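You operate a simulated robot arm through the tools that you are given. There is no shell and no other tool.

You run a simulated two-armed robot. Do the job below in one go: nothing can be reset, and whatever is moved stays where it is left.

## Task
Clear the limit trip and bring the frame back to high pressure.
Fine: off, reset, low; jog the stroke to 0 mm, zero the load; leave both limit sliders where they are.

Only the result counts: the job must be done as asked and must still hold three seconds after the hand-in. Knocking over, shifting, dropping, spilling or breaking anything else fails it.

## Robot
Two 7-joint arms with fingered hands on one trunk that stands fixed in place. Base frame: the origin is at the foot of the trunk, x ahead of it, y to its left, z up. Readings come in m, rad, newtons and seconds.
The left shoulder is at [0.03, 0.12, 1.038], the right one opposite. With the tool pointing down near the work surface each hand reaches from about 0.26 to 0.7 m from the base axis, measured 20 degrees to its own side. Payload 4 kg a hand.
Tool frame (each hand has its own): the origin (TCP) lies between the finger pads and is the grasp point; the fingertips stand 0.019 m ahead of it; z points along the fingers, y is the line along which they close. The gripper opens to 0.12 m; its body begins 0.053 m behind the TCP. The gripper is a hand of 3 fingers: y runs from the thumb to the fingers, the wrist lies at [0, 0, -0.219] in the tool frame, and closing takes about 1.5 s.
Orientation is that of the tool frame in the base frame, as a unit quaternion [x, y, z, w]. With the fingers straight down and closing along the base's y, the tool's x points along the base's -x, its y along +y and its z along -z.

## Interface
- The arms move only by the tool move_arm. It takes "left_moves", "right_moves" or both (then of equal length, played together; a hand with none holds still); each is a list of rows, each a list of 7 numbers: the shift along the tool's x, y, z in m, then the turn, a rotation vector about the tool's x, y, z in rad, then the opening, from 0 (shut) to 1 (fully open). In form: [[x, y, z, wx, wy, wz, grip], ...]. A call has 1 to 20 rows; each row shifts and turns the commanded pose from where the row before left it, along the tool's axes as they then stand. Rows are played at 5 a second. More than 0.05 m and 0.15 rad between two rows, or a gripper value outside its range, and nothing of the call is played. A pose out of reach is approached as far as the arm can. The call stops where the force on the tool passes 40 N (or 10 N more than at its start, if that is more) or the arm is blocked; 0.2 s more then pass. The fingers move at their own pace (about 0.072 m/s each) and stop on an object; they squeeze with about 26 N. The grip force told is the motor's: it shows also when the fingers shut on nothing. Time passes only in rows, and 0.2 s behind the last, so rows that do not move let the fingers close. The reply holds the time, the measured pose of the TCP, the force on the tool along the base axes, the opening and the grip force, in the units named above and with some noise, with the torque about the TCP (base axes, N m) and any sound that the robot's microphone picked up.
- Cameras (640 x 400 px; columns grow to the right, rows downward): "scene" is now at [0.0512, -0.0324, 1.5932]; the picture's right is [-0.42, -0.91, 0.00], its down [-0.70, 0.32, -0.64] and it looks along [0.59, -0.27, -0.76] (base axes); focal length 321 px, centre (320, 200). "left" rides on the left gripper at [-0.066, -0.004, -0.079] in its tool frame; the picture's right is [0.05, -1.00, 0.00], its down [0.76, 0.04, -0.64] and it looks along [0.64, 0.04, 0.77] (tool axes); focal length 251 px, centre (320, 200). "right" rides on the right gripper at [0.066, -0.004, -0.079] in its tool frame; the picture's right is [0.05, 1.00, 0.00], its down [-0.76, 0.04, -0.64] and it looks along [-0.64, 0.03, 0.77] (tool axes); focal length 251 px, centre (320, 200). There is no depth. A picture from a camera that has moved, and an enlarged one, comes with that camera's place and axes in the base frame and with its lens. The place of the scene camera against the robot may be out by one fixed shift of up to 0.012 m in any direction.
- grab_frame(camera): a new picture of that camera. The clock stands still meanwhile.
- lift_body(by): moves the trunk up (or, below 0, down) by that many m; the arms and the scene camera ride with it, the base frame stays. It gives what a move gives, with no picture.
- hand_shape(shape, hand): the hand has 3 fingers and takes this shape, open, in about a second: jaw (thumb against the fingers, like two jaws); tri (thumb and two fingers); tip (a fingertip pinch); poke (one finger out to press); point (the index stretched); flat (the hand flat); cup (the hand cupped); fist (a fist). The gripper value then closes the fingers along that shape, each until it touches; the sizes above hold for jaw. It gives what a move gives, with no picture.
- turn_head(pan, tilt): turns the head with the scene camera to pan (to the left, within 2.094 rad either way) and tilt (down, from -0.506 to 1.204), counted from straight ahead of the robot. It gives what a move gives.
- zoom(camera, box): a new picture of the part [left, top, right, bottom] of that camera's present view, enlarged. The clock stands still meanwhile.
- finish_job(): hands the job in; it is judged then, once.

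Nothing tells you positions but the pictures and the camera data. Unless the task says otherwise, let go and move clear before handing in.

The tools are called after "Emit:" as a command line: name --argument value ..., lists and objects as JSON in quotes. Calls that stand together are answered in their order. move_arm: Moves the arms, as the interface text tells. Its arguments: {"type":"object","properties":{"left_moves":{"type":"array"},"right_moves":{"type":"array"}},"required":[]} The other tools are called the same way: lift_body (by) moves the trunk up or down; hand_shape (shape, hand) gives the hand a shape; turn_head (pan, tilt) turns the head that bears the scene camera; grab_frame (camera) takes a picture; zoom (camera, box) takes an enlarged picture of a part of a camera's view; finish_job () hands the job in.

At the start:

```text
t: 0.0
left_eef_pos: [0.4442, 0.0612, 1.1485]
left_tool_rot: [-0.001, 1.0, 0.0, 0.001]
left_wrist_force: [-0.3, 0.7, -0.4]
left_torque: [-0.02, -0.03, 0.01]
left_opening: 0.1198
left_gripper_force: 0.0
left_shape: jaw
right_eef_pos: [0.4344, -0.3594, 1.0901]
right_tool_rot: [0.001, 1.0, 0.0, -0.001]
right_wrist_force: [-0.1, -0.1, -0.5]
right_torque: [-0.01, 0.02, 0.04]
right_opening: 0.1199
right_gripper_force: 0.0
right_shape: jaw
trunk travel left (down, up): [-0.25, 0.29]
head pan, tilt (commanded): [-0.429, 0.871]
```

scene: 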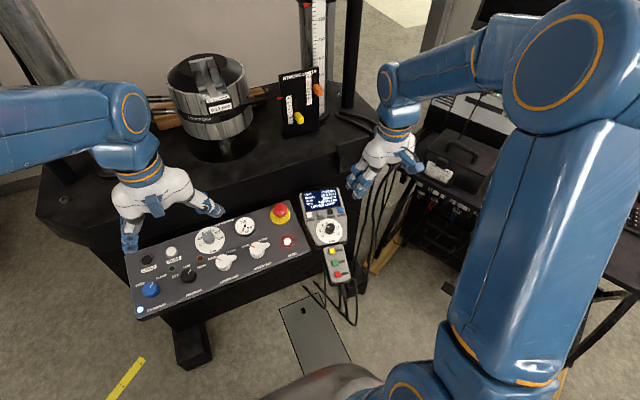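
right: 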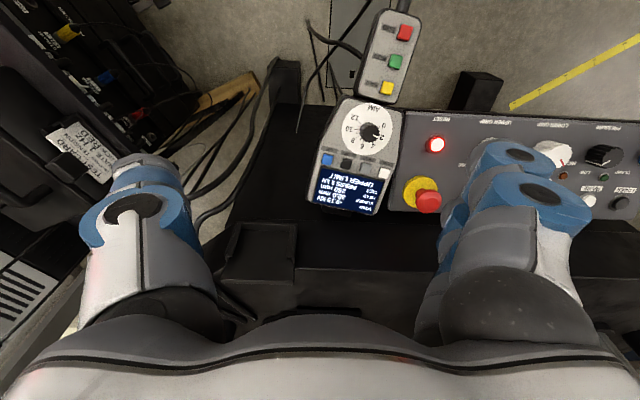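
left: 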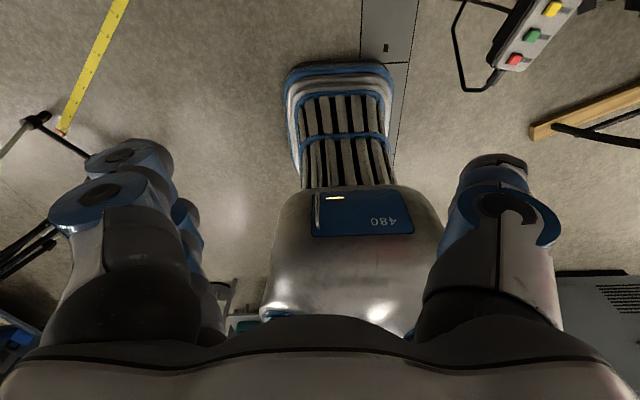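

I see a test frame with a control panel (blue button, dark rotary knob, white knobs, red mushroom stop, red lit reset), a handset with a display and a three-button pendant. First I zoom in on the panel, the handset and the limit sliders to read the labels.

Emit:
zoom --camera "scene" --box '[120, 190, 320, 315]'

Emit:
zoom --camera "scene" --box '[280, 180, 380, 300]'

Emit:
zoom --camera "right" --box '[280, 0, 640, 225]'

Emit:
zoom --camera "scene" --box '[150, 0, 360, 140]'

```text
3.20 times, centred on (220, 252) of scene
camera zoom: at [0.0512, -0.0324, 1.5932], right [-0.42, -0.91, 0.0], down [-0.7, 0.32, -0.64], along [0.59, -0.27, -0.76], focal length 1026 px, centre (640, 32)
```

zoom: 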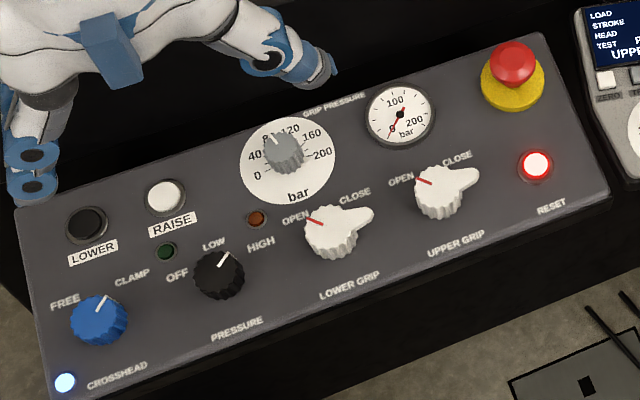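

```text
3.33 times, centred on (330, 240) of scene
camera zoom: at [0.0512, -0.0324, 1.5932], right [-0.42, -0.91, 0.0], down [-0.7, 0.32, -0.64], along [0.59, -0.27, -0.76], focal length 1069 px, centre (287, 67)
```

zoom: 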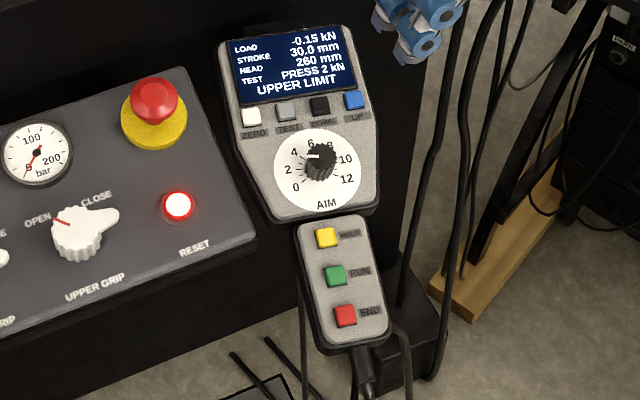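

```text
1.78 times, centred on (460, 112) of right
camera zoom: at [0.3669, -0.3621, 1.1679], right [-0.05, 1.0, 0.0], down [0.76, 0.04, 0.64], along [0.64, 0.03, -0.77], focal length 447 px, centre (71, 356)
```

zoom: 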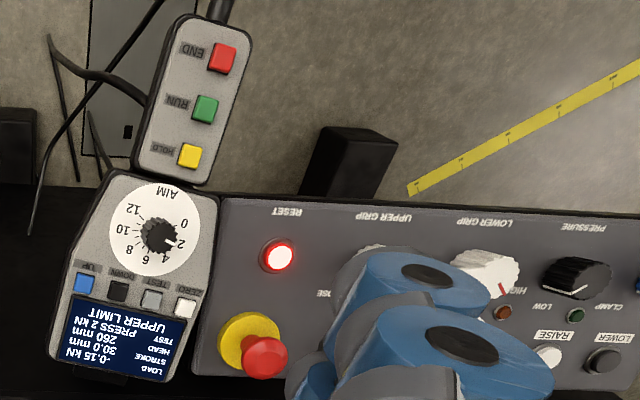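

```text
2.86 times, centred on (255, 70) of scene
camera zoom: at [0.0512, -0.0324, 1.5932], right [-0.42, -0.91, 0.0], down [-0.7, 0.32, -0.64], along [0.59, -0.27, -0.76], focal length 916 px, centre (506, 571)
```

zoom: 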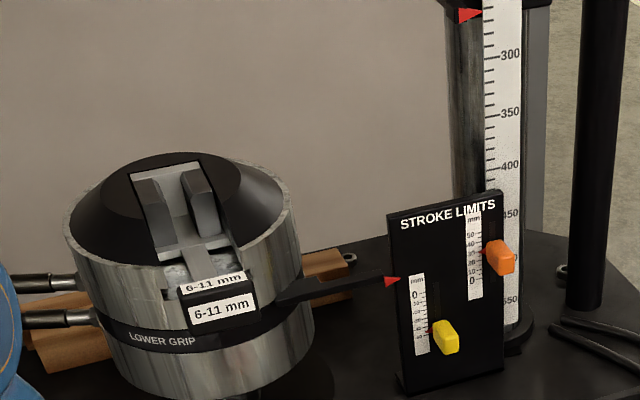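

The pressure knob appears to stand at HIGH, RESET is lit red and the display shows UPPER LIMIT with the stroke at 30 mm. The panel lies around x 0.55–0.6, z about 0.8; next I put the right hand in poke shape and look at how the finger sits, and zoom in more on the knobs.

Emit:
hand_shape --hand "right" --shape "poke"

Emit:
grab_frame --camera "right"

Emit:
grab_frame --camera "scene"

Emit:
zoom --camera "scene" --box '[140, 230, 240, 310]'

Emit:
zoom --camera "scene" --box '[270, 20, 350, 140]'

```text
t: 0.9
left_eef_pos: [0.4431, 0.0605, 1.1486]
left_tool_rot: [0.0, 1.0, 0.0, 0.0]
left_wrist_force: [0.3, -0.9, 0.5]
left_torque: [-0.01, 0.02, -0.02]
left_opening: 0.12
left_gripper_force: 0.1
left_shape: jaw
right_eef_pos: [0.4349, -0.3577, 1.0888]
right_tool_rot: [0.001, 1.0, 0.0, -0.001]
right_wrist_force: [0.1, 0.3, 0.0]
right_torque: [0.0, 0.0, -0.03]
right_opening: 0.0
right_gripper_force: 0.2
right_shape: poke
trunk travel left (down, up): [-0.25, 0.29]
head pan, tilt (commanded): [-0.429, 0.871]
```

```text
taken
camera right: at [0.3669, -0.3622, 1.1679], right [-0.05, 1.0, 0.0], down [0.76, 0.04, 0.64], along [0.64, 0.03, -0.77], focal length 251 px, centre (320, 200)
```

right: 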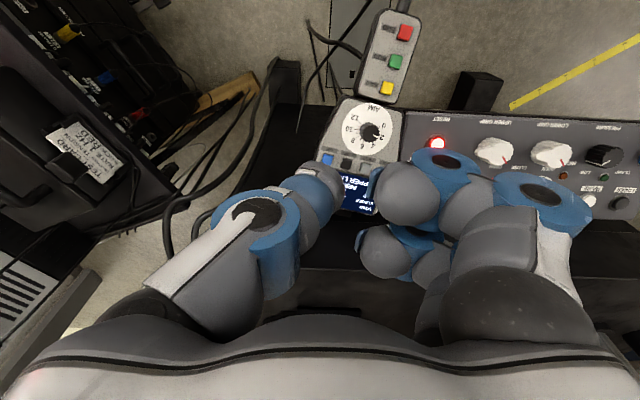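

```text
taken
camera scene: at [0.0512, -0.0324, 1.5932], right [-0.42, -0.91, 0.0], down [-0.7, 0.32, -0.64], along [0.59, -0.27, -0.76], focal length 321 px, centre (320, 200)
```

scene: 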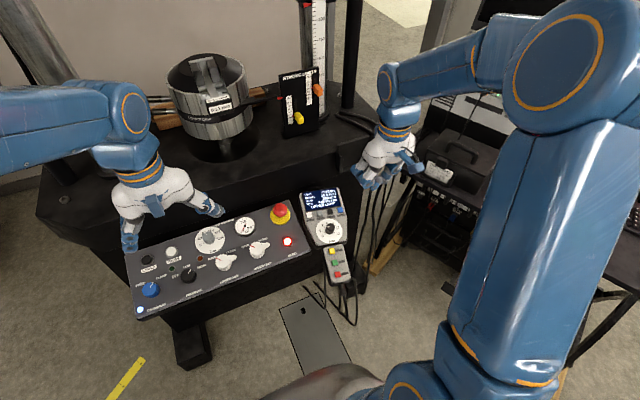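

```text
5.00 times, centred on (190, 270) of scene
camera zoom: at [0.0512, -0.0324, 1.5932], right [-0.42, -0.91, 0.0], down [-0.7, 0.32, -0.64], along [0.59, -0.27, -0.76], focal length 1604 px, centre (970, -150)
```

zoom: 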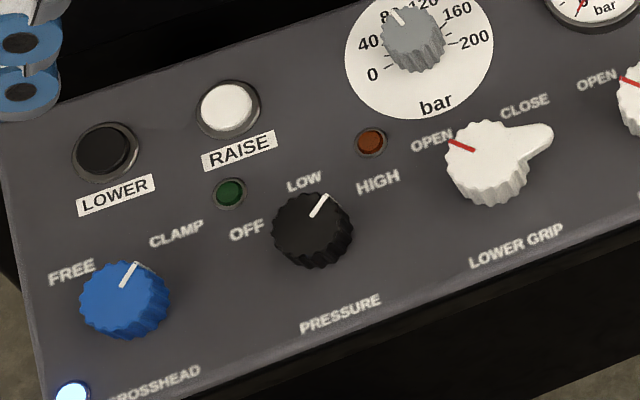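

```text
3.33 times, centred on (310, 80) of scene
camera zoom: at [0.0512, -0.0324, 1.5932], right [-0.42, -0.91, 0.0], down [-0.7, 0.32, -0.64], along [0.59, -0.27, -0.76], focal length 1069 px, centre (353, 600)
```

zoom: 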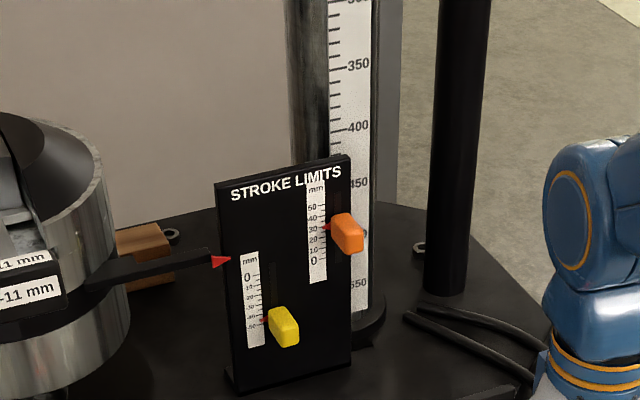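

The right hand is in poke now; I need to see where the poking fingertip stands against the tool frame, so I zoom in on it from the scene camera and enlarge the hand camera.

Emit:
zoom --camera "scene" --box '[340, 100, 440, 200]'

Emit:
zoom --camera "right" --box '[160, 100, 600, 380]'

Emit:
zoom --camera "left" --box '[0, 0, 640, 400]'

```text
4.00 times, centred on (390, 150) of scene
camera zoom: at [0.0512, -0.0324, 1.5932], right [-0.42, -0.91, 0.0], down [-0.7, 0.32, -0.64], along [0.59, -0.27, -0.76], focal length 1283 px, centre (40, 400)
```

zoom: 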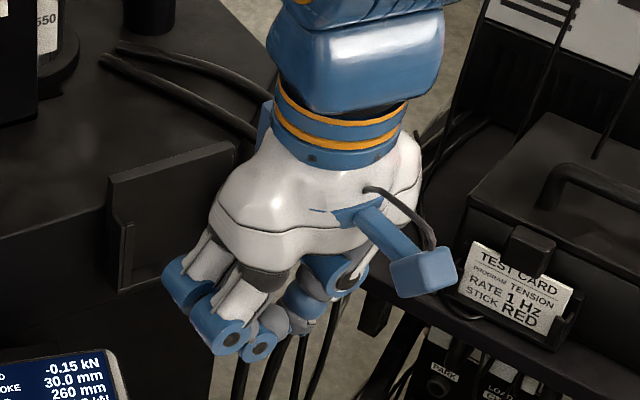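

```text
1.43 times, centred on (380, 240) of right
camera zoom: at [0.3669, -0.3622, 1.1679], right [-0.05, 1.0, 0.0], down [0.76, 0.04, 0.64], along [0.64, 0.03, -0.77], focal length 359 px, centre (234, 143)
```

zoom: 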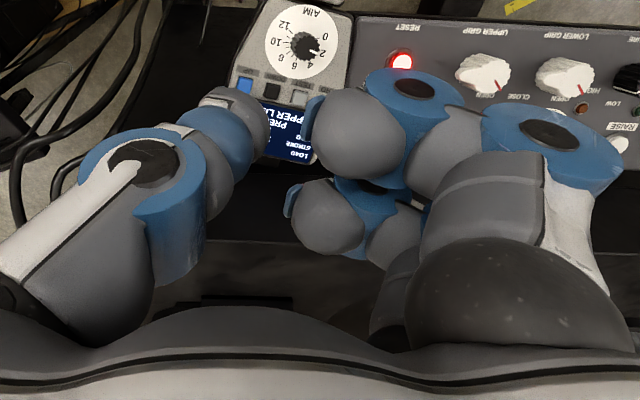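

```text
1.00 times, centred on (320, 200) of left (not enlarged: the box is as wide or as high as the picture)
camera zoom: at [0.5087, 0.0569, 1.2265], right [-0.06, -1.0, 0.0], down [-0.76, 0.04, 0.64], along [-0.64, 0.04, -0.77], focal length 251 px, centre (320, 200)
```

zoom: 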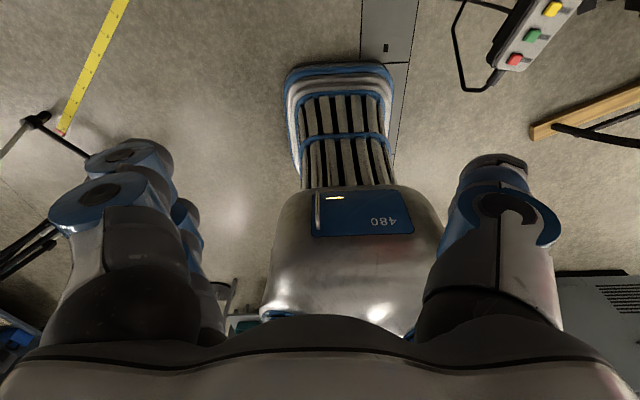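

The poke shape looks mostly curled from here, so I let a little time pass and compare it with the "point" shape before choosing how to press.

Emit:
move_arm --right_moves '[[0, 0, 0, 0, 0, 0, 0], [0, 0, 0, 0, 0, 0, 0], [0, 0, 0, 0, 0, 0, 0], [0, 0, 0, 0, 0, 0, 0], [0, 0, 0, 0, 0, 0, 0]]'

Emit:
grab_frame --camera "right"

Emit:
zoom --camera "scene" --box '[340, 100, 440, 200]'

Emit:
hand_shape --hand "right" --shape "point"

Emit:
grab_frame --camera "right"

Emit:
zoom --camera "scene" --box '[340, 100, 440, 200]'

```text
t: 2.1
left_eef_pos: [0.4435, 0.0598, 1.1475]
left_tool_rot: [0.001, 1.0, 0.0, 0.0]
left_wrist_force: [0.4, -0.1, 0.8]
left_torque: [-0.02, 0.03, 0.0]
left_opening: 0.1199
left_gripper_force: 0.1
left_shape: jaw
right_eef_pos: [0.4338, -0.3587, 1.0886]
right_tool_rot: [0.001, 1.0, 0.0, 0.0]
right_wrist_force: [0.5, -0.8, -0.2]
right_torque: [-0.02, 0.01, 0.02]
right_opening: 0.0
right_gripper_force: 0.1
right_shape: poke
trunk travel left (down, up): [-0.25, 0.29]
head pan, tilt (commanded): [-0.429, 0.871]
```

```text
taken
camera right: at [0.3669, -0.3622, 1.1679], right [-0.05, 1.0, 0.0], down [0.76, 0.04, 0.64], along [0.64, 0.03, -0.77], focal length 251 px, centre (320, 200)
```

right: 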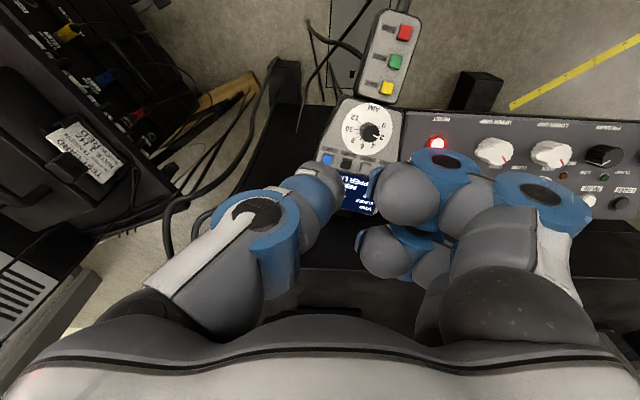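

```text
4.00 times, centred on (390, 150) of scene
camera zoom: at [0.0512, -0.0324, 1.5932], right [-0.42, -0.91, 0.0], down [-0.7, 0.32, -0.64], along [0.59, -0.27, -0.76], focal length 1283 px, centre (40, 400)
```

zoom: 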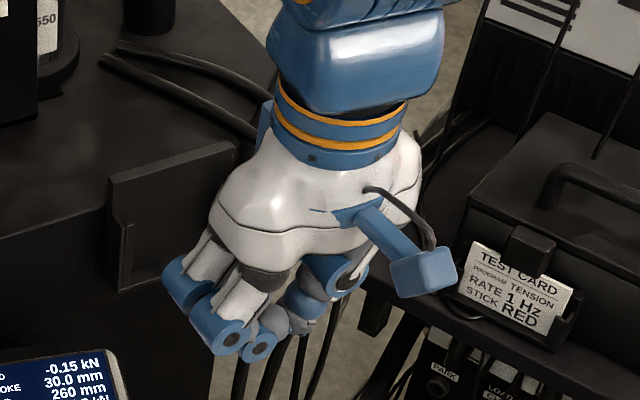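

```text
t: 3.0
left_eef_pos: [0.4436, 0.0606, 1.1478]
left_tool_rot: [0.0, 1.0, 0.0, 0.0]
left_wrist_force: [-1.0, 0.0, 0.3]
left_torque: [-0.01, -0.03, 0.0]
left_opening: 0.1198
left_gripper_force: 0.1
left_shape: jaw
right_eef_pos: [0.4334, -0.3588, 1.0897]
right_tool_rot: [0.0, 1.0, 0.0, 0.0]
right_wrist_force: [1.3, -0.1, -0.2]
right_torque: [-0.01, -0.03, -0.02]
right_opening: 0.0001
right_gripper_force: 0.1
right_shape: point
trunk travel left (down, up): [-0.25, 0.29]
head pan, tilt (commanded): [-0.429, 0.871]
```

```text
taken
camera right: at [0.3669, -0.3622, 1.1679], right [-0.05, 1.0, 0.0], down [0.76, 0.04, 0.64], along [0.64, 0.03, -0.77], focal length 251 px, centre (320, 200)
```

right: 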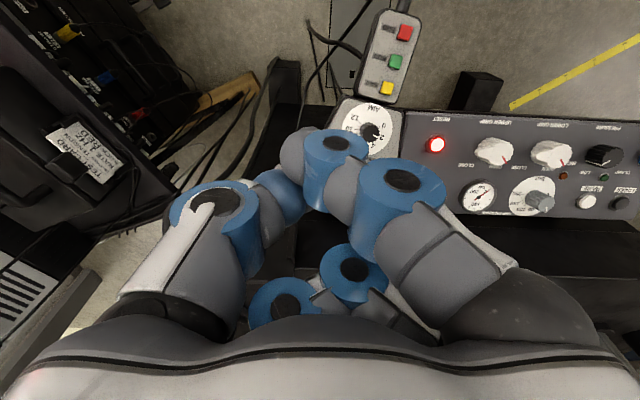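

```text
4.00 times, centred on (390, 150) of scene
camera zoom: at [0.0512, -0.0324, 1.5932], right [-0.42, -0.91, 0.0], down [-0.7, 0.32, -0.64], along [0.59, -0.27, -0.76], focal length 1283 px, centre (40, 400)
```

zoom: 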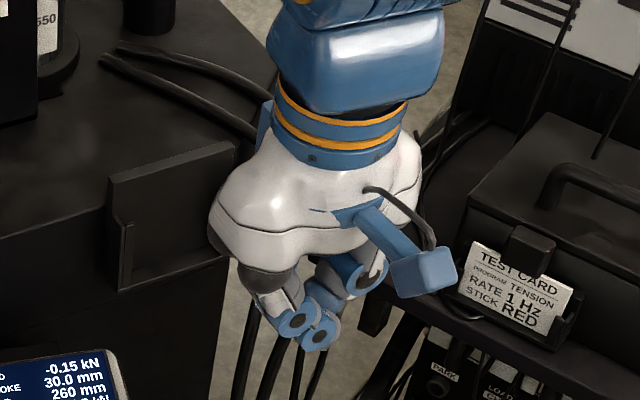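

In "point" the fingers may be closed along that shape since my last gripper value was 0, so I set it to open and look again in both shapes.

Emit:
move_arm --right_moves '[[0, 0, 0, 0, 0, 0, 1], [0, 0, 0, 0, 0, 0, 1], [0, 0, 0, 0, 0, 0, 1], [0, 0, 0, 0, 0, 0, 1], [0, 0, 0, 0, 0, 0, 1]]'

Emit:
grab_frame --camera "right"

Emit:
zoom --camera "scene" --box '[340, 100, 440, 200]'

Emit:
hand_shape --hand "right" --shape "poke"

Emit:
move_arm --right_moves '[[0, 0, 0, 0, 0, 0, 1], [0, 0, 0, 0, 0, 0, 1], [0, 0, 0, 0, 0, 0, 1], [0, 0, 0, 0, 0, 0, 1], [0, 0, 0, 0, 0, 0, 1]]'

Emit:
grab_frame --camera "right"

Emit:
zoom --camera "scene" --box '[340, 100, 440, 200]'

```text
t: 4.2
left_eef_pos: [0.4434, 0.0617, 1.1483]
left_tool_rot: [0.001, 1.0, 0.0, -0.001]
left_wrist_force: [-0.3, -0.2, 0.1]
left_torque: [0.02, 0.01, -0.02]
left_opening: 0.1199
left_gripper_force: 0.1
left_shape: jaw
right_eef_pos: [0.4345, -0.3588, 1.0893]
right_tool_rot: [0.001, 1.0, 0.001, 0.0]
right_wrist_force: [-0.3, 0.1, 0.0]
right_torque: [0.02, 0.0, 0.0]
right_opening: 0.0
right_gripper_force: 0.0
right_shape: point
trunk travel left (down, up): [-0.25, 0.29]
head pan, tilt (commanded): [-0.429, 0.871]
```

```text
taken
camera right: at [0.3669, -0.3621, 1.1679], right [-0.05, 1.0, 0.0], down [0.76, 0.04, 0.64], along [0.64, 0.03, -0.77], focal length 251 px, centre (320, 200)
```

right: 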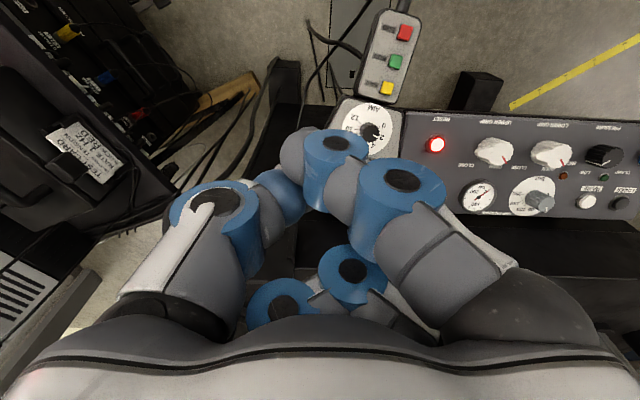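

```text
4.00 times, centred on (390, 150) of scene
camera zoom: at [0.0512, -0.0324, 1.5932], right [-0.42, -0.91, 0.0], down [-0.7, 0.32, -0.64], along [0.59, -0.27, -0.76], focal length 1283 px, centre (40, 400)
```

zoom: 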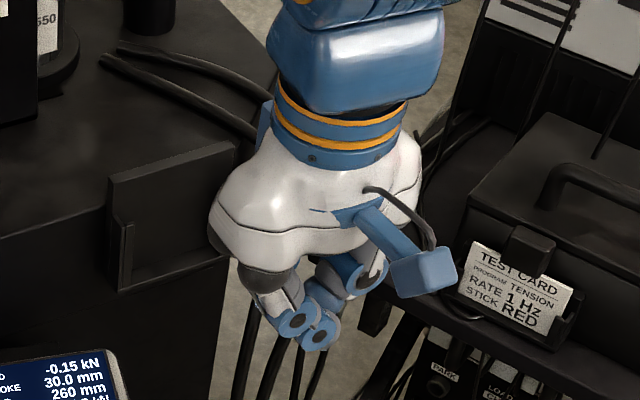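

```text
t: 5.1
left_eef_pos: [0.4428, 0.0608, 1.1479]
left_tool_rot: [0.001, 1.0, 0.0, 0.0]
left_wrist_force: [-0.4, -0.3, -0.7]
left_torque: [0.0, -0.03, -0.02]
left_opening: 0.1198
left_gripper_force: 0.1
left_shape: jaw
right_eef_pos: [0.4348, -0.3583, 1.089]
right_tool_rot: [0.0, 1.0, 0.0, 0.001]
right_wrist_force: [0.9, -0.1, 0.4]
right_torque: [-0.03, 0.0, 0.01]
right_opening: 0.0003
right_gripper_force: 0.0
right_shape: poke
trunk travel left (down, up): [-0.25, 0.29]
head pan, tilt (commanded): [-0.429, 0.871]
```

```text
t: 6.3
left_eef_pos: [0.4428, 0.0616, 1.1485]
left_tool_rot: [0.001, 1.0, 0.0, -0.001]
left_wrist_force: [-0.1, 0.3, 0.2]
left_torque: [0.04, 0.04, 0.01]
left_opening: 0.12
left_gripper_force: 0.1
left_shape: jaw
right_eef_pos: [0.4337, -0.3589, 1.0901]
right_tool_rot: [0.0, 1.0, 0.0, 0.0]
right_wrist_force: [0.5, 0.5, 0.8]
right_torque: [0.01, 0.01, -0.03]
right_opening: 0.0003
right_gripper_force: 0.1
right_shape: poke
trunk travel left (down, up): [-0.25, 0.29]
head pan, tilt (commanded): [-0.429, 0.871]
```

```text
taken
camera right: at [0.3669, -0.3621, 1.1679], right [-0.05, 1.0, 0.0], down [0.76, 0.04, 0.64], along [0.64, 0.03, -0.77], focal length 251 px, centre (320, 200)
```

right: 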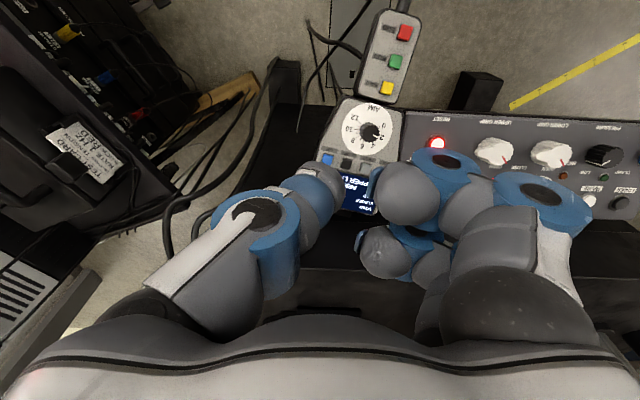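

```text
4.00 times, centred on (390, 150) of scene
camera zoom: at [0.0512, -0.0324, 1.5932], right [-0.42, -0.91, 0.0], down [-0.7, 0.32, -0.64], along [0.59, -0.27, -0.76], focal length 1283 px, centre (40, 400)
```

zoom: 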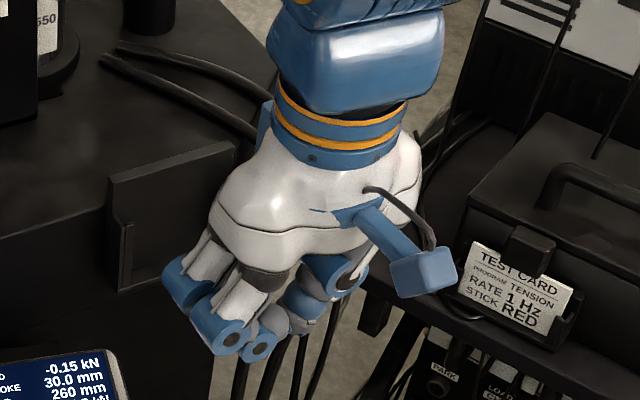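

Neither shape's tip is clear from above, so I raise the right hand in front of the head camera to see it from the side and measure where the poking tip is.

Emit:
move_arm --right_moves '[[0, 0, -0.05, 0, 0, 0, 1], [0, 0, -0.05, 0, 0, 0, 1], [0, 0, -0.05, 0, 0, 0, 1], [0, 0, -0.05, 0, 0, 0, 1], [0, 0, -0.05, 0, 0, 0, 1], [0, 0, 0, 0, 0, 0, 1]]'

Emit:
turn_head --pan -0.7 --tilt 0.45

Emit:
grab_frame --camera "scene"

Emit:
grab_frame --camera "right"

```text
t: 7.7
left_eef_pos: [0.444, 0.061, 1.148]
left_tool_rot: [0.001, 1.0, 0.001, 0.0]
left_wrist_force: [0.9, 0.5, -0.6]
left_torque: [-0.02, -0.02, -0.01]
left_opening: 0.1199
left_gripper_force: 0.2
left_shape: jaw
right_eef_pos: [0.4327, -0.3619, 1.3411]
right_tool_rot: [-0.001, 1.0, 0.001, 0.0]
right_wrist_force: [0.4, 0.1, 0.4]
right_torque: [0.0, -0.02, -0.01]
right_opening: 0.0
right_gripper_force: 0.1
right_shape: poke
trunk travel left (down, up): [-0.25, 0.29]
head pan, tilt (commanded): [-0.429, 0.871]
```

```text
t: 8.6
left_eef_pos: [0.4436, 0.0602, 1.1472]
left_tool_rot: [0.001, 1.0, 0.0, 0.0]
left_wrist_force: [-0.3, 0.5, -0.6]
left_torque: [-0.02, -0.01, -0.02]
left_opening: 0.1201
left_gripper_force: 0.0
left_shape: jaw
right_eef_pos: [0.4327, -0.3623, 1.3391]
right_tool_rot: [-0.001, 1.0, 0.0, 0.0]
right_wrist_force: [0.2, 0.2, -1.1]
right_torque: [-0.02, -0.04, -0.02]
right_opening: 0.0002
right_gripper_force: 0.1
right_shape: poke
trunk travel left (down, up): [-0.25, 0.29]
head pan, tilt (commanded): [-0.7, 0.45]
```

```text
taken
camera scene: at [0.0514, -0.0595, 1.6292], right [-0.64, -0.77, 0.0], down [-0.33, 0.28, -0.9], along [0.69, -0.58, -0.44], focal length 321 px, centre (320, 200)
```

scene: 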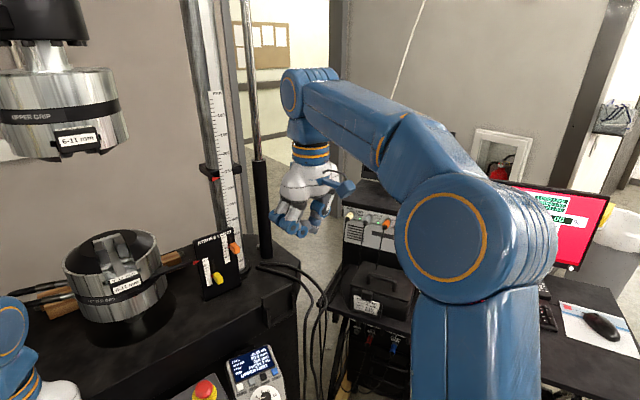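

```text
taken
camera right: at [0.3656, -0.3656, 1.4178], right [-0.05, 1.0, 0.0], down [0.76, 0.04, 0.64], along [0.64, 0.03, -0.77], focal length 251 px, centre (320, 200)
```

right: 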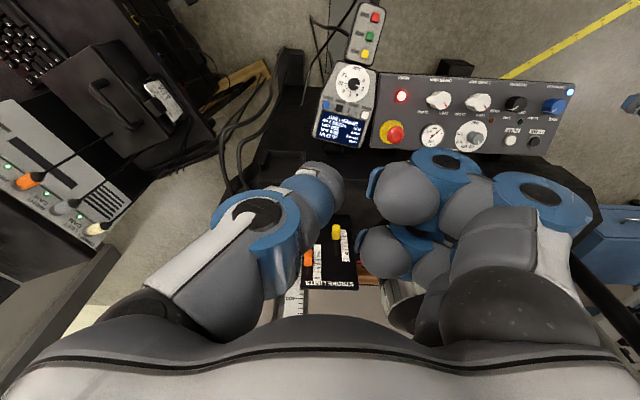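

Emit:
zoom --camera "scene" --box '[250, 130, 370, 250]'

Emit:
zoom --camera "scene" --box '[490, 170, 610, 270]'

Emit:
zoom --camera "right" --box '[300, 0, 640, 212]'

```text
3.33 times, centred on (310, 190) of scene
camera zoom: at [0.0514, -0.0595, 1.6292], right [-0.64, -0.77, 0.0], down [-0.33, 0.28, -0.9], along [0.69, -0.58, -0.44], focal length 1069 px, centre (353, 233)
```

zoom: 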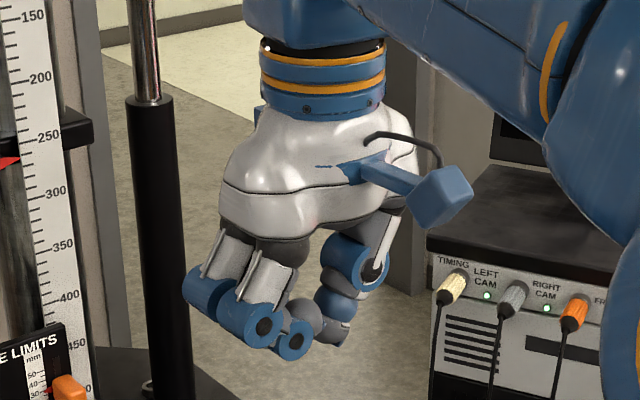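

```text
4.00 times, centred on (550, 220) of scene
camera zoom: at [0.0514, -0.0595, 1.6292], right [-0.64, -0.77, 0.0], down [-0.33, 0.28, -0.9], along [0.69, -0.58, -0.44], focal length 1283 px, centre (-600, 120)
```

zoom: 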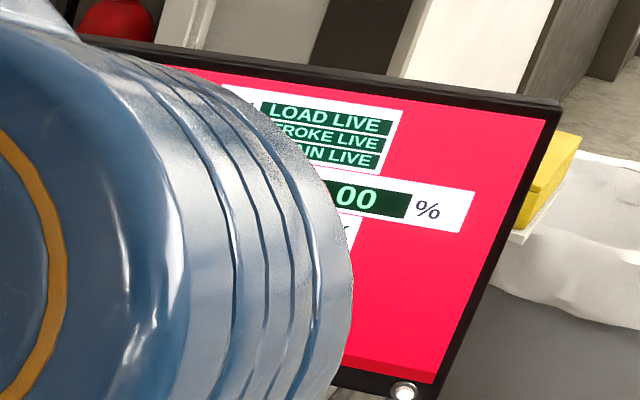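

```text
1.88 times, centred on (470, 106) of right
camera zoom: at [0.3656, -0.3656, 1.4178], right [-0.05, 1.0, 0.0], down [0.76, 0.04, 0.64], along [0.64, 0.03, -0.77], focal length 473 px, centre (38, 377)
```

zoom: 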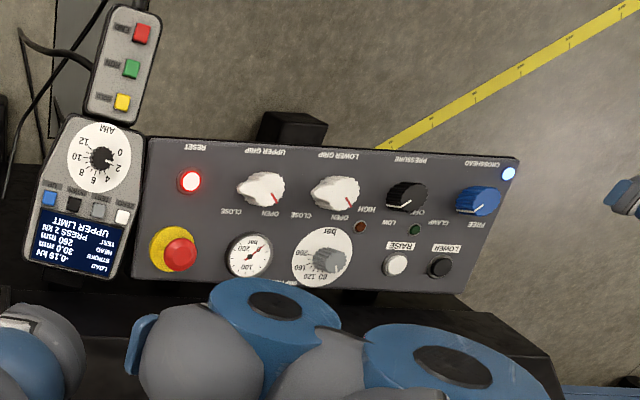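

Emit:
zoom --camera "scene" --box '[265, 185, 329, 240]'

Emit:
hand_shape --hand "right" --shape "point"

Emit:
zoom --camera "scene" --box '[265, 185, 345, 250]'

Emit:
zoom --camera "right" --box '[160, 80, 560, 340]'

Emit:
hand_shape --hand "right" --shape "tip"

Emit:
zoom --camera "scene" --box '[265, 185, 345, 250]'

Emit:
zoom --camera "right" --box '[160, 80, 560, 340]'

```text
7.27 times, centred on (297, 212) of scene
camera zoom: at [0.0514, -0.0595, 1.6292], right [-0.64, -0.77, 0.0], down [-0.33, 0.28, -0.9], along [0.69, -0.58, -0.44], focal length 2333 px, centre (487, 109)
```

zoom: 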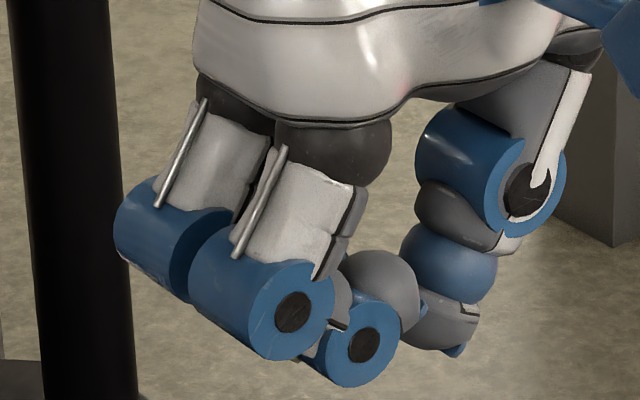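

```text
t: 9.5
left_eef_pos: [0.4432, 0.0614, 1.1474]
left_tool_rot: [0.001, 1.0, 0.0, 0.0]
left_wrist_force: [0.1, 0.3, -0.3]
left_torque: [-0.02, -0.02, 0.05]
left_opening: 0.1199
left_gripper_force: 0.0
left_shape: jaw
right_eef_pos: [0.4332, -0.3609, 1.3384]
right_tool_rot: [0.0, 1.0, -0.001, 0.0]
right_wrist_force: [-0.3, 0.4, 0.6]
right_torque: [0.0, 0.02, -0.01]
right_opening: 0.0
right_gripper_force: 0.1
right_shape: point
trunk travel left (down, up): [-0.25, 0.29]
head pan, tilt (commanded): [-0.7, 0.45]
```

```text
6.15 times, centred on (305, 218) of scene
camera zoom: at [0.0514, -0.0596, 1.6293], right [-0.64, -0.76, 0.0], down [-0.33, 0.28, -0.9], along [0.69, -0.58, -0.44], focal length 1974 px, centre (412, 92)
```

zoom: 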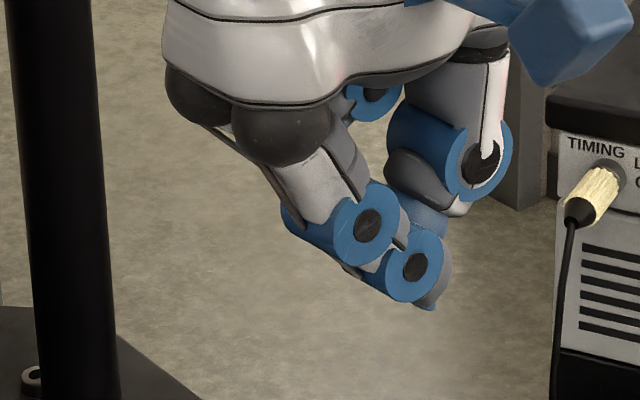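

```text
1.54 times, centred on (360, 210) of right
camera zoom: at [0.3656, -0.3656, 1.4178], right [-0.05, 1.0, 0.0], down [0.76, 0.04, 0.64], along [0.64, 0.03, -0.77], focal length 387 px, centre (258, 185)
```

zoom: 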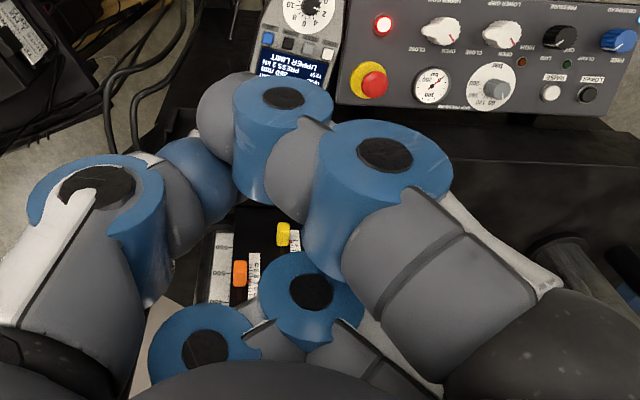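

```text
t: 10.4
left_eef_pos: [0.4438, 0.0614, 1.1493]
left_tool_rot: [0.0, 1.0, 0.0, 0.001]
left_wrist_force: [0.1, 0.7, 0.4]
left_torque: [0.02, 0.01, 0.03]
left_opening: 0.12
left_gripper_force: 0.0
left_shape: jaw
right_eef_pos: [0.4339, -0.3618, 1.3396]
right_tool_rot: [0.0, 1.0, 0.0, 0.0]
right_wrist_force: [0.7, 0.2, 0.1]
right_torque: [0.01, 0.04, 0.01]
right_opening: 0.1202
right_gripper_force: 0.2
right_shape: tip
trunk travel left (down, up): [-0.25, 0.29]
head pan, tilt (commanded): [-0.7, 0.45]
```

```text
6.15 times, centred on (305, 218) of scene
camera zoom: at [0.0514, -0.0596, 1.6293], right [-0.64, -0.76, 0.0], down [-0.33, 0.28, -0.9], along [0.69, -0.58, -0.44], focal length 1974 px, centre (412, 92)
```

zoom: 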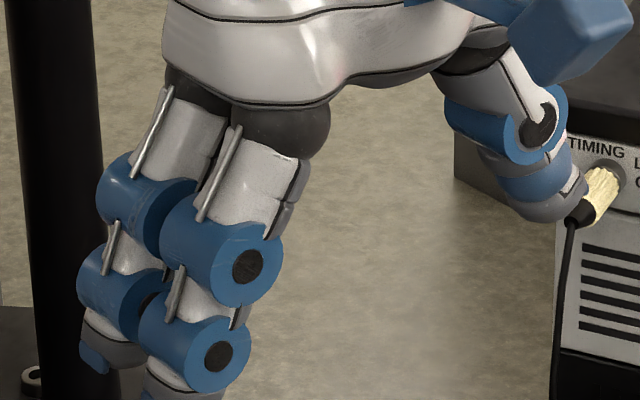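

```text
1.54 times, centred on (360, 210) of right
camera zoom: at [0.3656, -0.3656, 1.4178], right [-0.05, 1.0, 0.0], down [0.76, 0.04, 0.64], along [0.64, 0.03, -0.77], focal length 387 px, centre (258, 185)
```

zoom: 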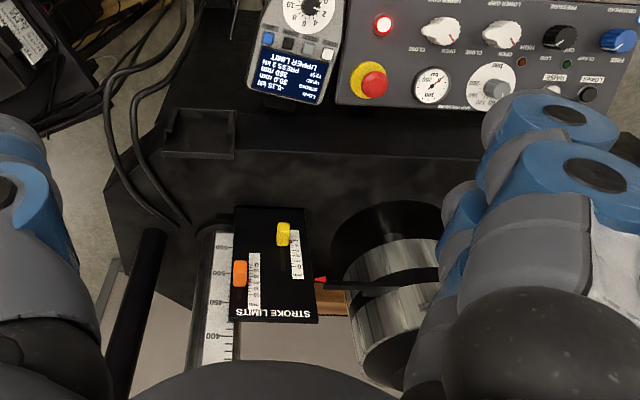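

"Point" gives a single fingertip aiming straight down, which suits pressing better. I go back to "point" and view it at three wrist turns to work out the tip's offset from the TCP.

Emit:
hand_shape --hand "right" --shape "point"

Emit:
zoom --camera "scene" --box '[265, 185, 345, 235]'

Emit:
move_arm --right_moves '[[0, 0, 0, 0, 0, 0.15, 1], [0, 0, 0, 0, 0, 0.15, 1], [0, 0, 0, 0, 0, 0.15, 1], [0, 0, 0, 0, 0, 0.15, 1], [0, 0, 0, 0, 0, 0.15, 1], [0, 0, 0, 0, 0, 0.15, 1], [0, 0, 0, 0, 0, 0.15, 1], [0, 0, 0, 0, 0, 0.15, 1], [0, 0, 0, 0, 0, 0, 1], [0, 0, 0, 0, 0, 0, 1]]'

Emit:
zoom --camera "scene" --box '[265, 185, 345, 235]'

Emit:
move_arm --right_moves '[[0, 0, 0, 0, 0, -0.15, 1], [0, 0, 0, 0, 0, -0.15, 1], [0, 0, 0, 0, 0, -0.15, 1], [0, 0, 0, 0, 0, -0.15, 1], [0, 0, 0, 0, 0, -0.15, 1], [0, 0, 0, 0, 0, -0.15, 1], [0, 0, 0, 0, 0, -0.15, 1], [0, 0, 0, 0, 0, -0.15, 1], [0, 0, 0, 0, 0, -0.15, 1], [0, 0, 0, 0, 0, -0.15, 1], [0, 0, 0, 0, 0, -0.15, 1], [0, 0, 0, 0, 0, -0.15, 1], [0, 0, 0, 0, 0, -0.15, 1], [0, 0, 0, 0, 0, -0.15, 1], [0, 0, 0, 0, 0, -0.15, 1], [0, 0, 0, 0, 0, -0.15, 1], [0, 0, 0, 0, 0, 0, 1], [0, 0, 0, 0, 0, 0, 1]]'

Emit:
zoom --camera "scene" --box '[265, 185, 345, 235]'

```text
t: 11.3
left_eef_pos: [0.4424, 0.0617, 1.1475]
left_tool_rot: [0.001, 1.0, 0.0, 0.0]
left_wrist_force: [0.4, 0.2, -0.2]
left_torque: [-0.01, -0.05, -0.01]
left_opening: 0.1199
left_gripper_force: 0.1
left_shape: jaw
right_eef_pos: [0.4328, -0.3611, 1.339]
right_tool_rot: [0.0, 1.0, 0.0, 0.001]
right_wrist_force: [0.0, 0.0, 0.0]
right_torque: [-0.01, -0.02, 0.01]
right_opening: 0.0
right_gripper_force: 0.1
right_shape: point
trunk travel left (down, up): [-0.25, 0.29]
head pan, tilt (commanded): [-0.7, 0.45]
```

```text
8.00 times, centred on (305, 210) of scene
camera zoom: at [0.0514, -0.0596, 1.6293], right [-0.64, -0.76, 0.0], down [-0.33, 0.28, -0.9], along [0.69, -0.58, -0.44], focal length 2566 px, centre (440, 120)
```

zoom: 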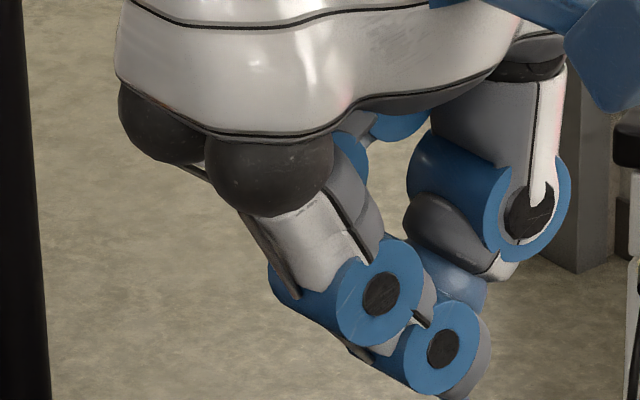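

```text
t: 13.5
left_eef_pos: [0.4438, 0.06, 1.1486]
left_tool_rot: [0.0, 1.0, 0.0, 0.0]
left_wrist_force: [-0.3, 0.8, -0.6]
left_torque: [-0.01, 0.02, -0.01]
left_opening: 0.1201
left_gripper_force: 0.1
left_shape: jaw
right_eef_pos: [0.4344, -0.3612, 1.3392]
right_tool_rot: [0.565, 0.825, 0.001, 0.0]
right_wrist_force: [-1.3, -0.8, 0.5]
right_torque: [0.0, -0.01, -0.01]
right_opening: 0.0
right_gripper_force: 0.1
right_shape: point
trunk travel left (down, up): [-0.25, 0.29]
head pan, tilt (commanded): [-0.7, 0.45]
```

```text
8.00 times, centred on (305, 210) of scene
camera zoom: at [0.0513, -0.0596, 1.6293], right [-0.64, -0.76, 0.0], down [-0.33, 0.28, -0.9], along [0.69, -0.58, -0.44], focal length 2566 px, centre (440, 120)
```

zoom: 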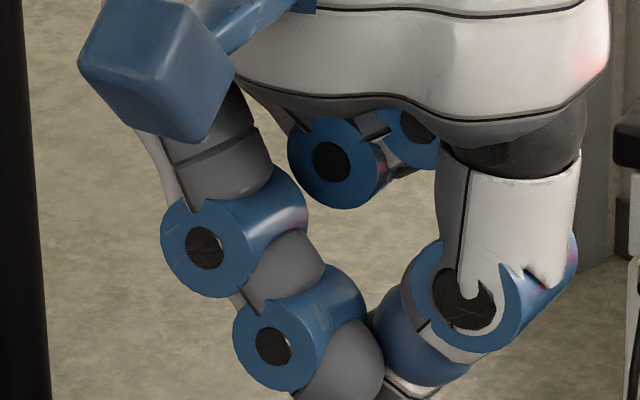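

```text
t: 17.3
left_eef_pos: [0.4439, 0.0613, 1.1475]
left_tool_rot: [0.001, 1.0, -0.001, 0.0]
left_wrist_force: [0.2, 0.0, 0.4]
left_torque: [0.03, 0.01, -0.01]
left_opening: 0.1198
left_gripper_force: 0.1
left_shape: jaw
right_eef_pos: [0.4334, -0.3581, 1.3395]
right_tool_rot: [-0.565, 0.825, 0.0, -0.001]
right_wrist_force: [-0.1, -0.1, -0.4]
right_torque: [0.0, 0.02, 0.0]
right_opening: 0.0002
right_gripper_force: 0.1
right_shape: point
trunk travel left (down, up): [-0.25, 0.29]
head pan, tilt (commanded): [-0.7, 0.45]
```

```text
8.00 times, centred on (305, 210) of scene
camera zoom: at [0.0513, -0.0596, 1.6293], right [-0.64, -0.76, 0.0], down [-0.33, 0.28, -0.9], along [0.69, -0.58, -0.44], focal length 2566 px, centre (440, 120)
```

zoom: 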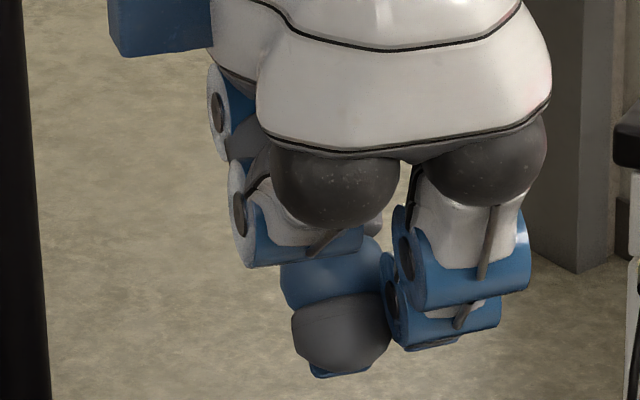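

The tips run out of the picture, so I take a slightly larger cut at this wrist turn, and compare with "poke" at the same turn.

Emit:
zoom --camera "scene" --box '[265, 190, 345, 240]'

Emit:
hand_shape --hand "right" --shape "poke"

Emit:
zoom --camera "scene" --box '[265, 190, 345, 240]'

Emit:
hand_shape --hand "right" --shape "tri"

Emit:
zoom --camera "scene" --box '[265, 190, 345, 240]'

Emit:
hand_shape --hand "right" --shape "poke"

Emit:
move_arm --right_moves '[[0, 0, 0, 0, 0, 0.15, 1], [0, 0, 0, 0, 0, 0.15, 1], [0, 0, 0, 0, 0, 0.15, 1], [0, 0, 0, 0, 0, 0.15, 1], [0, 0, 0, 0, 0, 0.15, 1], [0, 0, 0, 0, 0, 0.15, 1], [0, 0, 0, 0, 0, 0.15, 1], [0, 0, 0, 0, 0, 0.15, 1], [0, 0, 0, 0, 0, 0.15, 1], [0, 0, 0, 0, 0, 0.15, 1], [0, 0, 0, 0, 0, 0.15, 1], [0, 0, 0, 0, 0, 0.15, 1], [0, 0, 0, 0, 0, 0.15, 1], [0, 0, 0, 0, 0, 0.15, 1], [0, 0, 0, 0, 0, 0.15, 1], [0, 0, 0, 0, 0, 0.15, 1], [0, 0, 0, 0, 0, 0, 1], [0, 0, 0, 0, 0, 0, 1]]'

Emit:
zoom --camera "scene" --box '[265, 190, 345, 240]'

```text
8.00 times, centred on (305, 215) of scene
camera zoom: at [0.0513, -0.0596, 1.6293], right [-0.64, -0.76, 0.0], down [-0.33, 0.28, -0.9], along [0.69, -0.58, -0.44], focal length 2566 px, centre (440, 80)
```

zoom: 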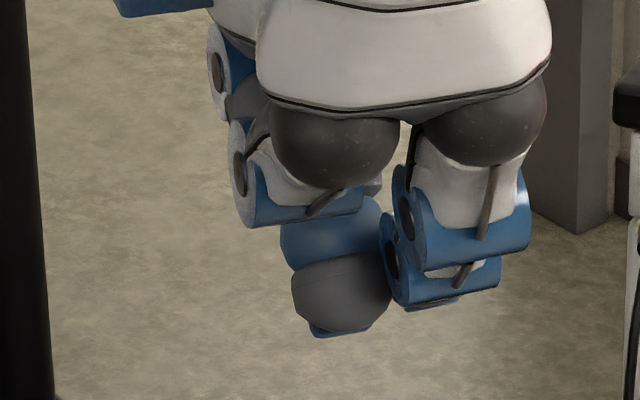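

```text
t: 18.2
left_eef_pos: [0.4439, 0.0606, 1.1481]
left_tool_rot: [0.0, 1.0, 0.001, 0.001]
left_wrist_force: [-0.3, 0.3, 0.3]
left_torque: [0.0, 0.0, 0.0]
left_opening: 0.1198
left_gripper_force: 0.1
left_shape: jaw
right_eef_pos: [0.4345, -0.3581, 1.3403]
right_tool_rot: [-0.565, 0.825, 0.0, -0.001]
right_wrist_force: [0.2, 0.2, 0.5]
right_torque: [-0.03, 0.01, 0.0]
right_opening: 0.0
right_gripper_force: 0.1
right_shape: poke
trunk travel left (down, up): [-0.25, 0.29]
head pan, tilt (commanded): [-0.7, 0.45]
```

```text
8.00 times, centred on (305, 215) of scene
camera zoom: at [0.0514, -0.0596, 1.6293], right [-0.64, -0.76, 0.0], down [-0.33, 0.28, -0.9], along [0.69, -0.58, -0.44], focal length 2566 px, centre (440, 80)
```

zoom: 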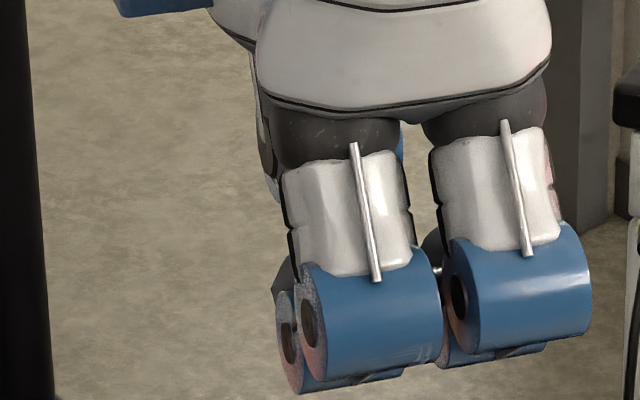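

```text
t: 19.1
left_eef_pos: [0.4437, 0.0607, 1.1475]
left_tool_rot: [0.0, 1.0, 0.001, 0.0]
left_wrist_force: [-0.3, -0.3, 0.3]
left_torque: [-0.01, -0.01, 0.0]
left_opening: 0.12
left_gripper_force: 0.1
left_shape: jaw
right_eef_pos: [0.4335, -0.3583, 1.3387]
right_tool_rot: [-0.565, 0.825, -0.001, 0.0]
right_wrist_force: [-0.5, 0.2, -0.1]
right_torque: [0.01, 0.0, -0.05]
right_opening: 0.12
right_gripper_force: 0.0
right_shape: tri
trunk travel left (down, up): [-0.25, 0.29]
head pan, tilt (commanded): [-0.7, 0.45]
```

```text
8.00 times, centred on (305, 215) of scene
camera zoom: at [0.0514, -0.0596, 1.6293], right [-0.64, -0.76, 0.0], down [-0.33, 0.28, -0.9], along [0.69, -0.58, -0.44], focal length 2566 px, centre (440, 80)
```

zoom: 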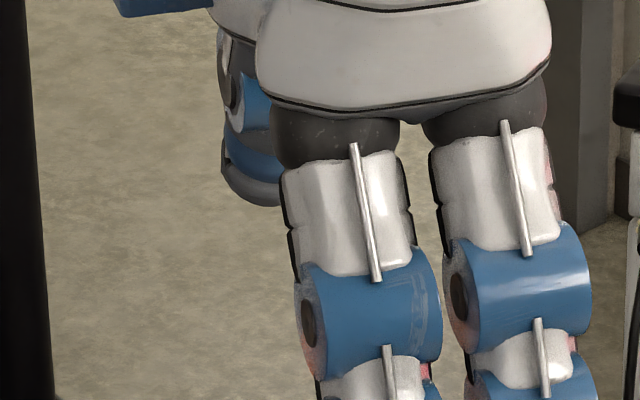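

```text
t: 20.0
left_eef_pos: [0.4431, 0.061, 1.1475]
left_tool_rot: [0.0, 1.0, 0.0, 0.0]
left_wrist_force: [0.3, -0.3, -0.7]
left_torque: [0.01, 0.02, 0.01]
left_opening: 0.1197
left_gripper_force: 0.0
left_shape: jaw
right_eef_pos: [0.4341, -0.358, 1.3394]
right_tool_rot: [-0.564, 0.826, 0.0, 0.0]
right_wrist_force: [0.1, 0.5, 0.8]
right_torque: [0.0, 0.03, 0.03]
right_opening: 0.0001
right_gripper_force: 0.2
right_shape: poke
trunk travel left (down, up): [-0.25, 0.29]
head pan, tilt (commanded): [-0.7, 0.45]
```

```text
t: 23.8
left_eef_pos: [0.4441, 0.0607, 1.1476]
left_tool_rot: [0.0, 1.0, 0.0, 0.0]
left_wrist_force: [0.3, 0.2, -0.4]
left_torque: [-0.02, 0.0, -0.01]
left_opening: 0.1199
left_gripper_force: 0.1
left_shape: jaw
right_eef_pos: [0.4339, -0.3589, 1.338]
right_tool_rot: [0.565, 0.825, 0.0, -0.001]
right_wrist_force: [-0.7, 0.4, 0.4]
right_torque: [0.0, 0.0, 0.01]
right_opening: 0.0
right_gripper_force: 0.1
right_shape: poke
trunk travel left (down, up): [-0.25, 0.29]
head pan, tilt (commanded): [-0.7, 0.45]
```

```text
8.00 times, centred on (305, 215) of scene
camera zoom: at [0.0514, -0.0596, 1.6293], right [-0.64, -0.76, 0.0], down [-0.33, 0.28, -0.9], along [0.69, -0.58, -0.44], focal length 2566 px, centre (440, 80)
```

zoom: 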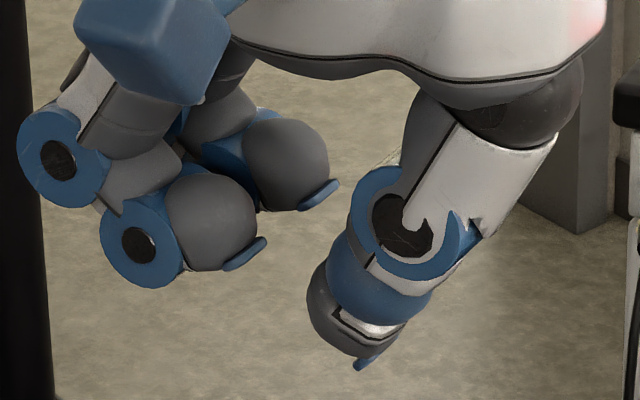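

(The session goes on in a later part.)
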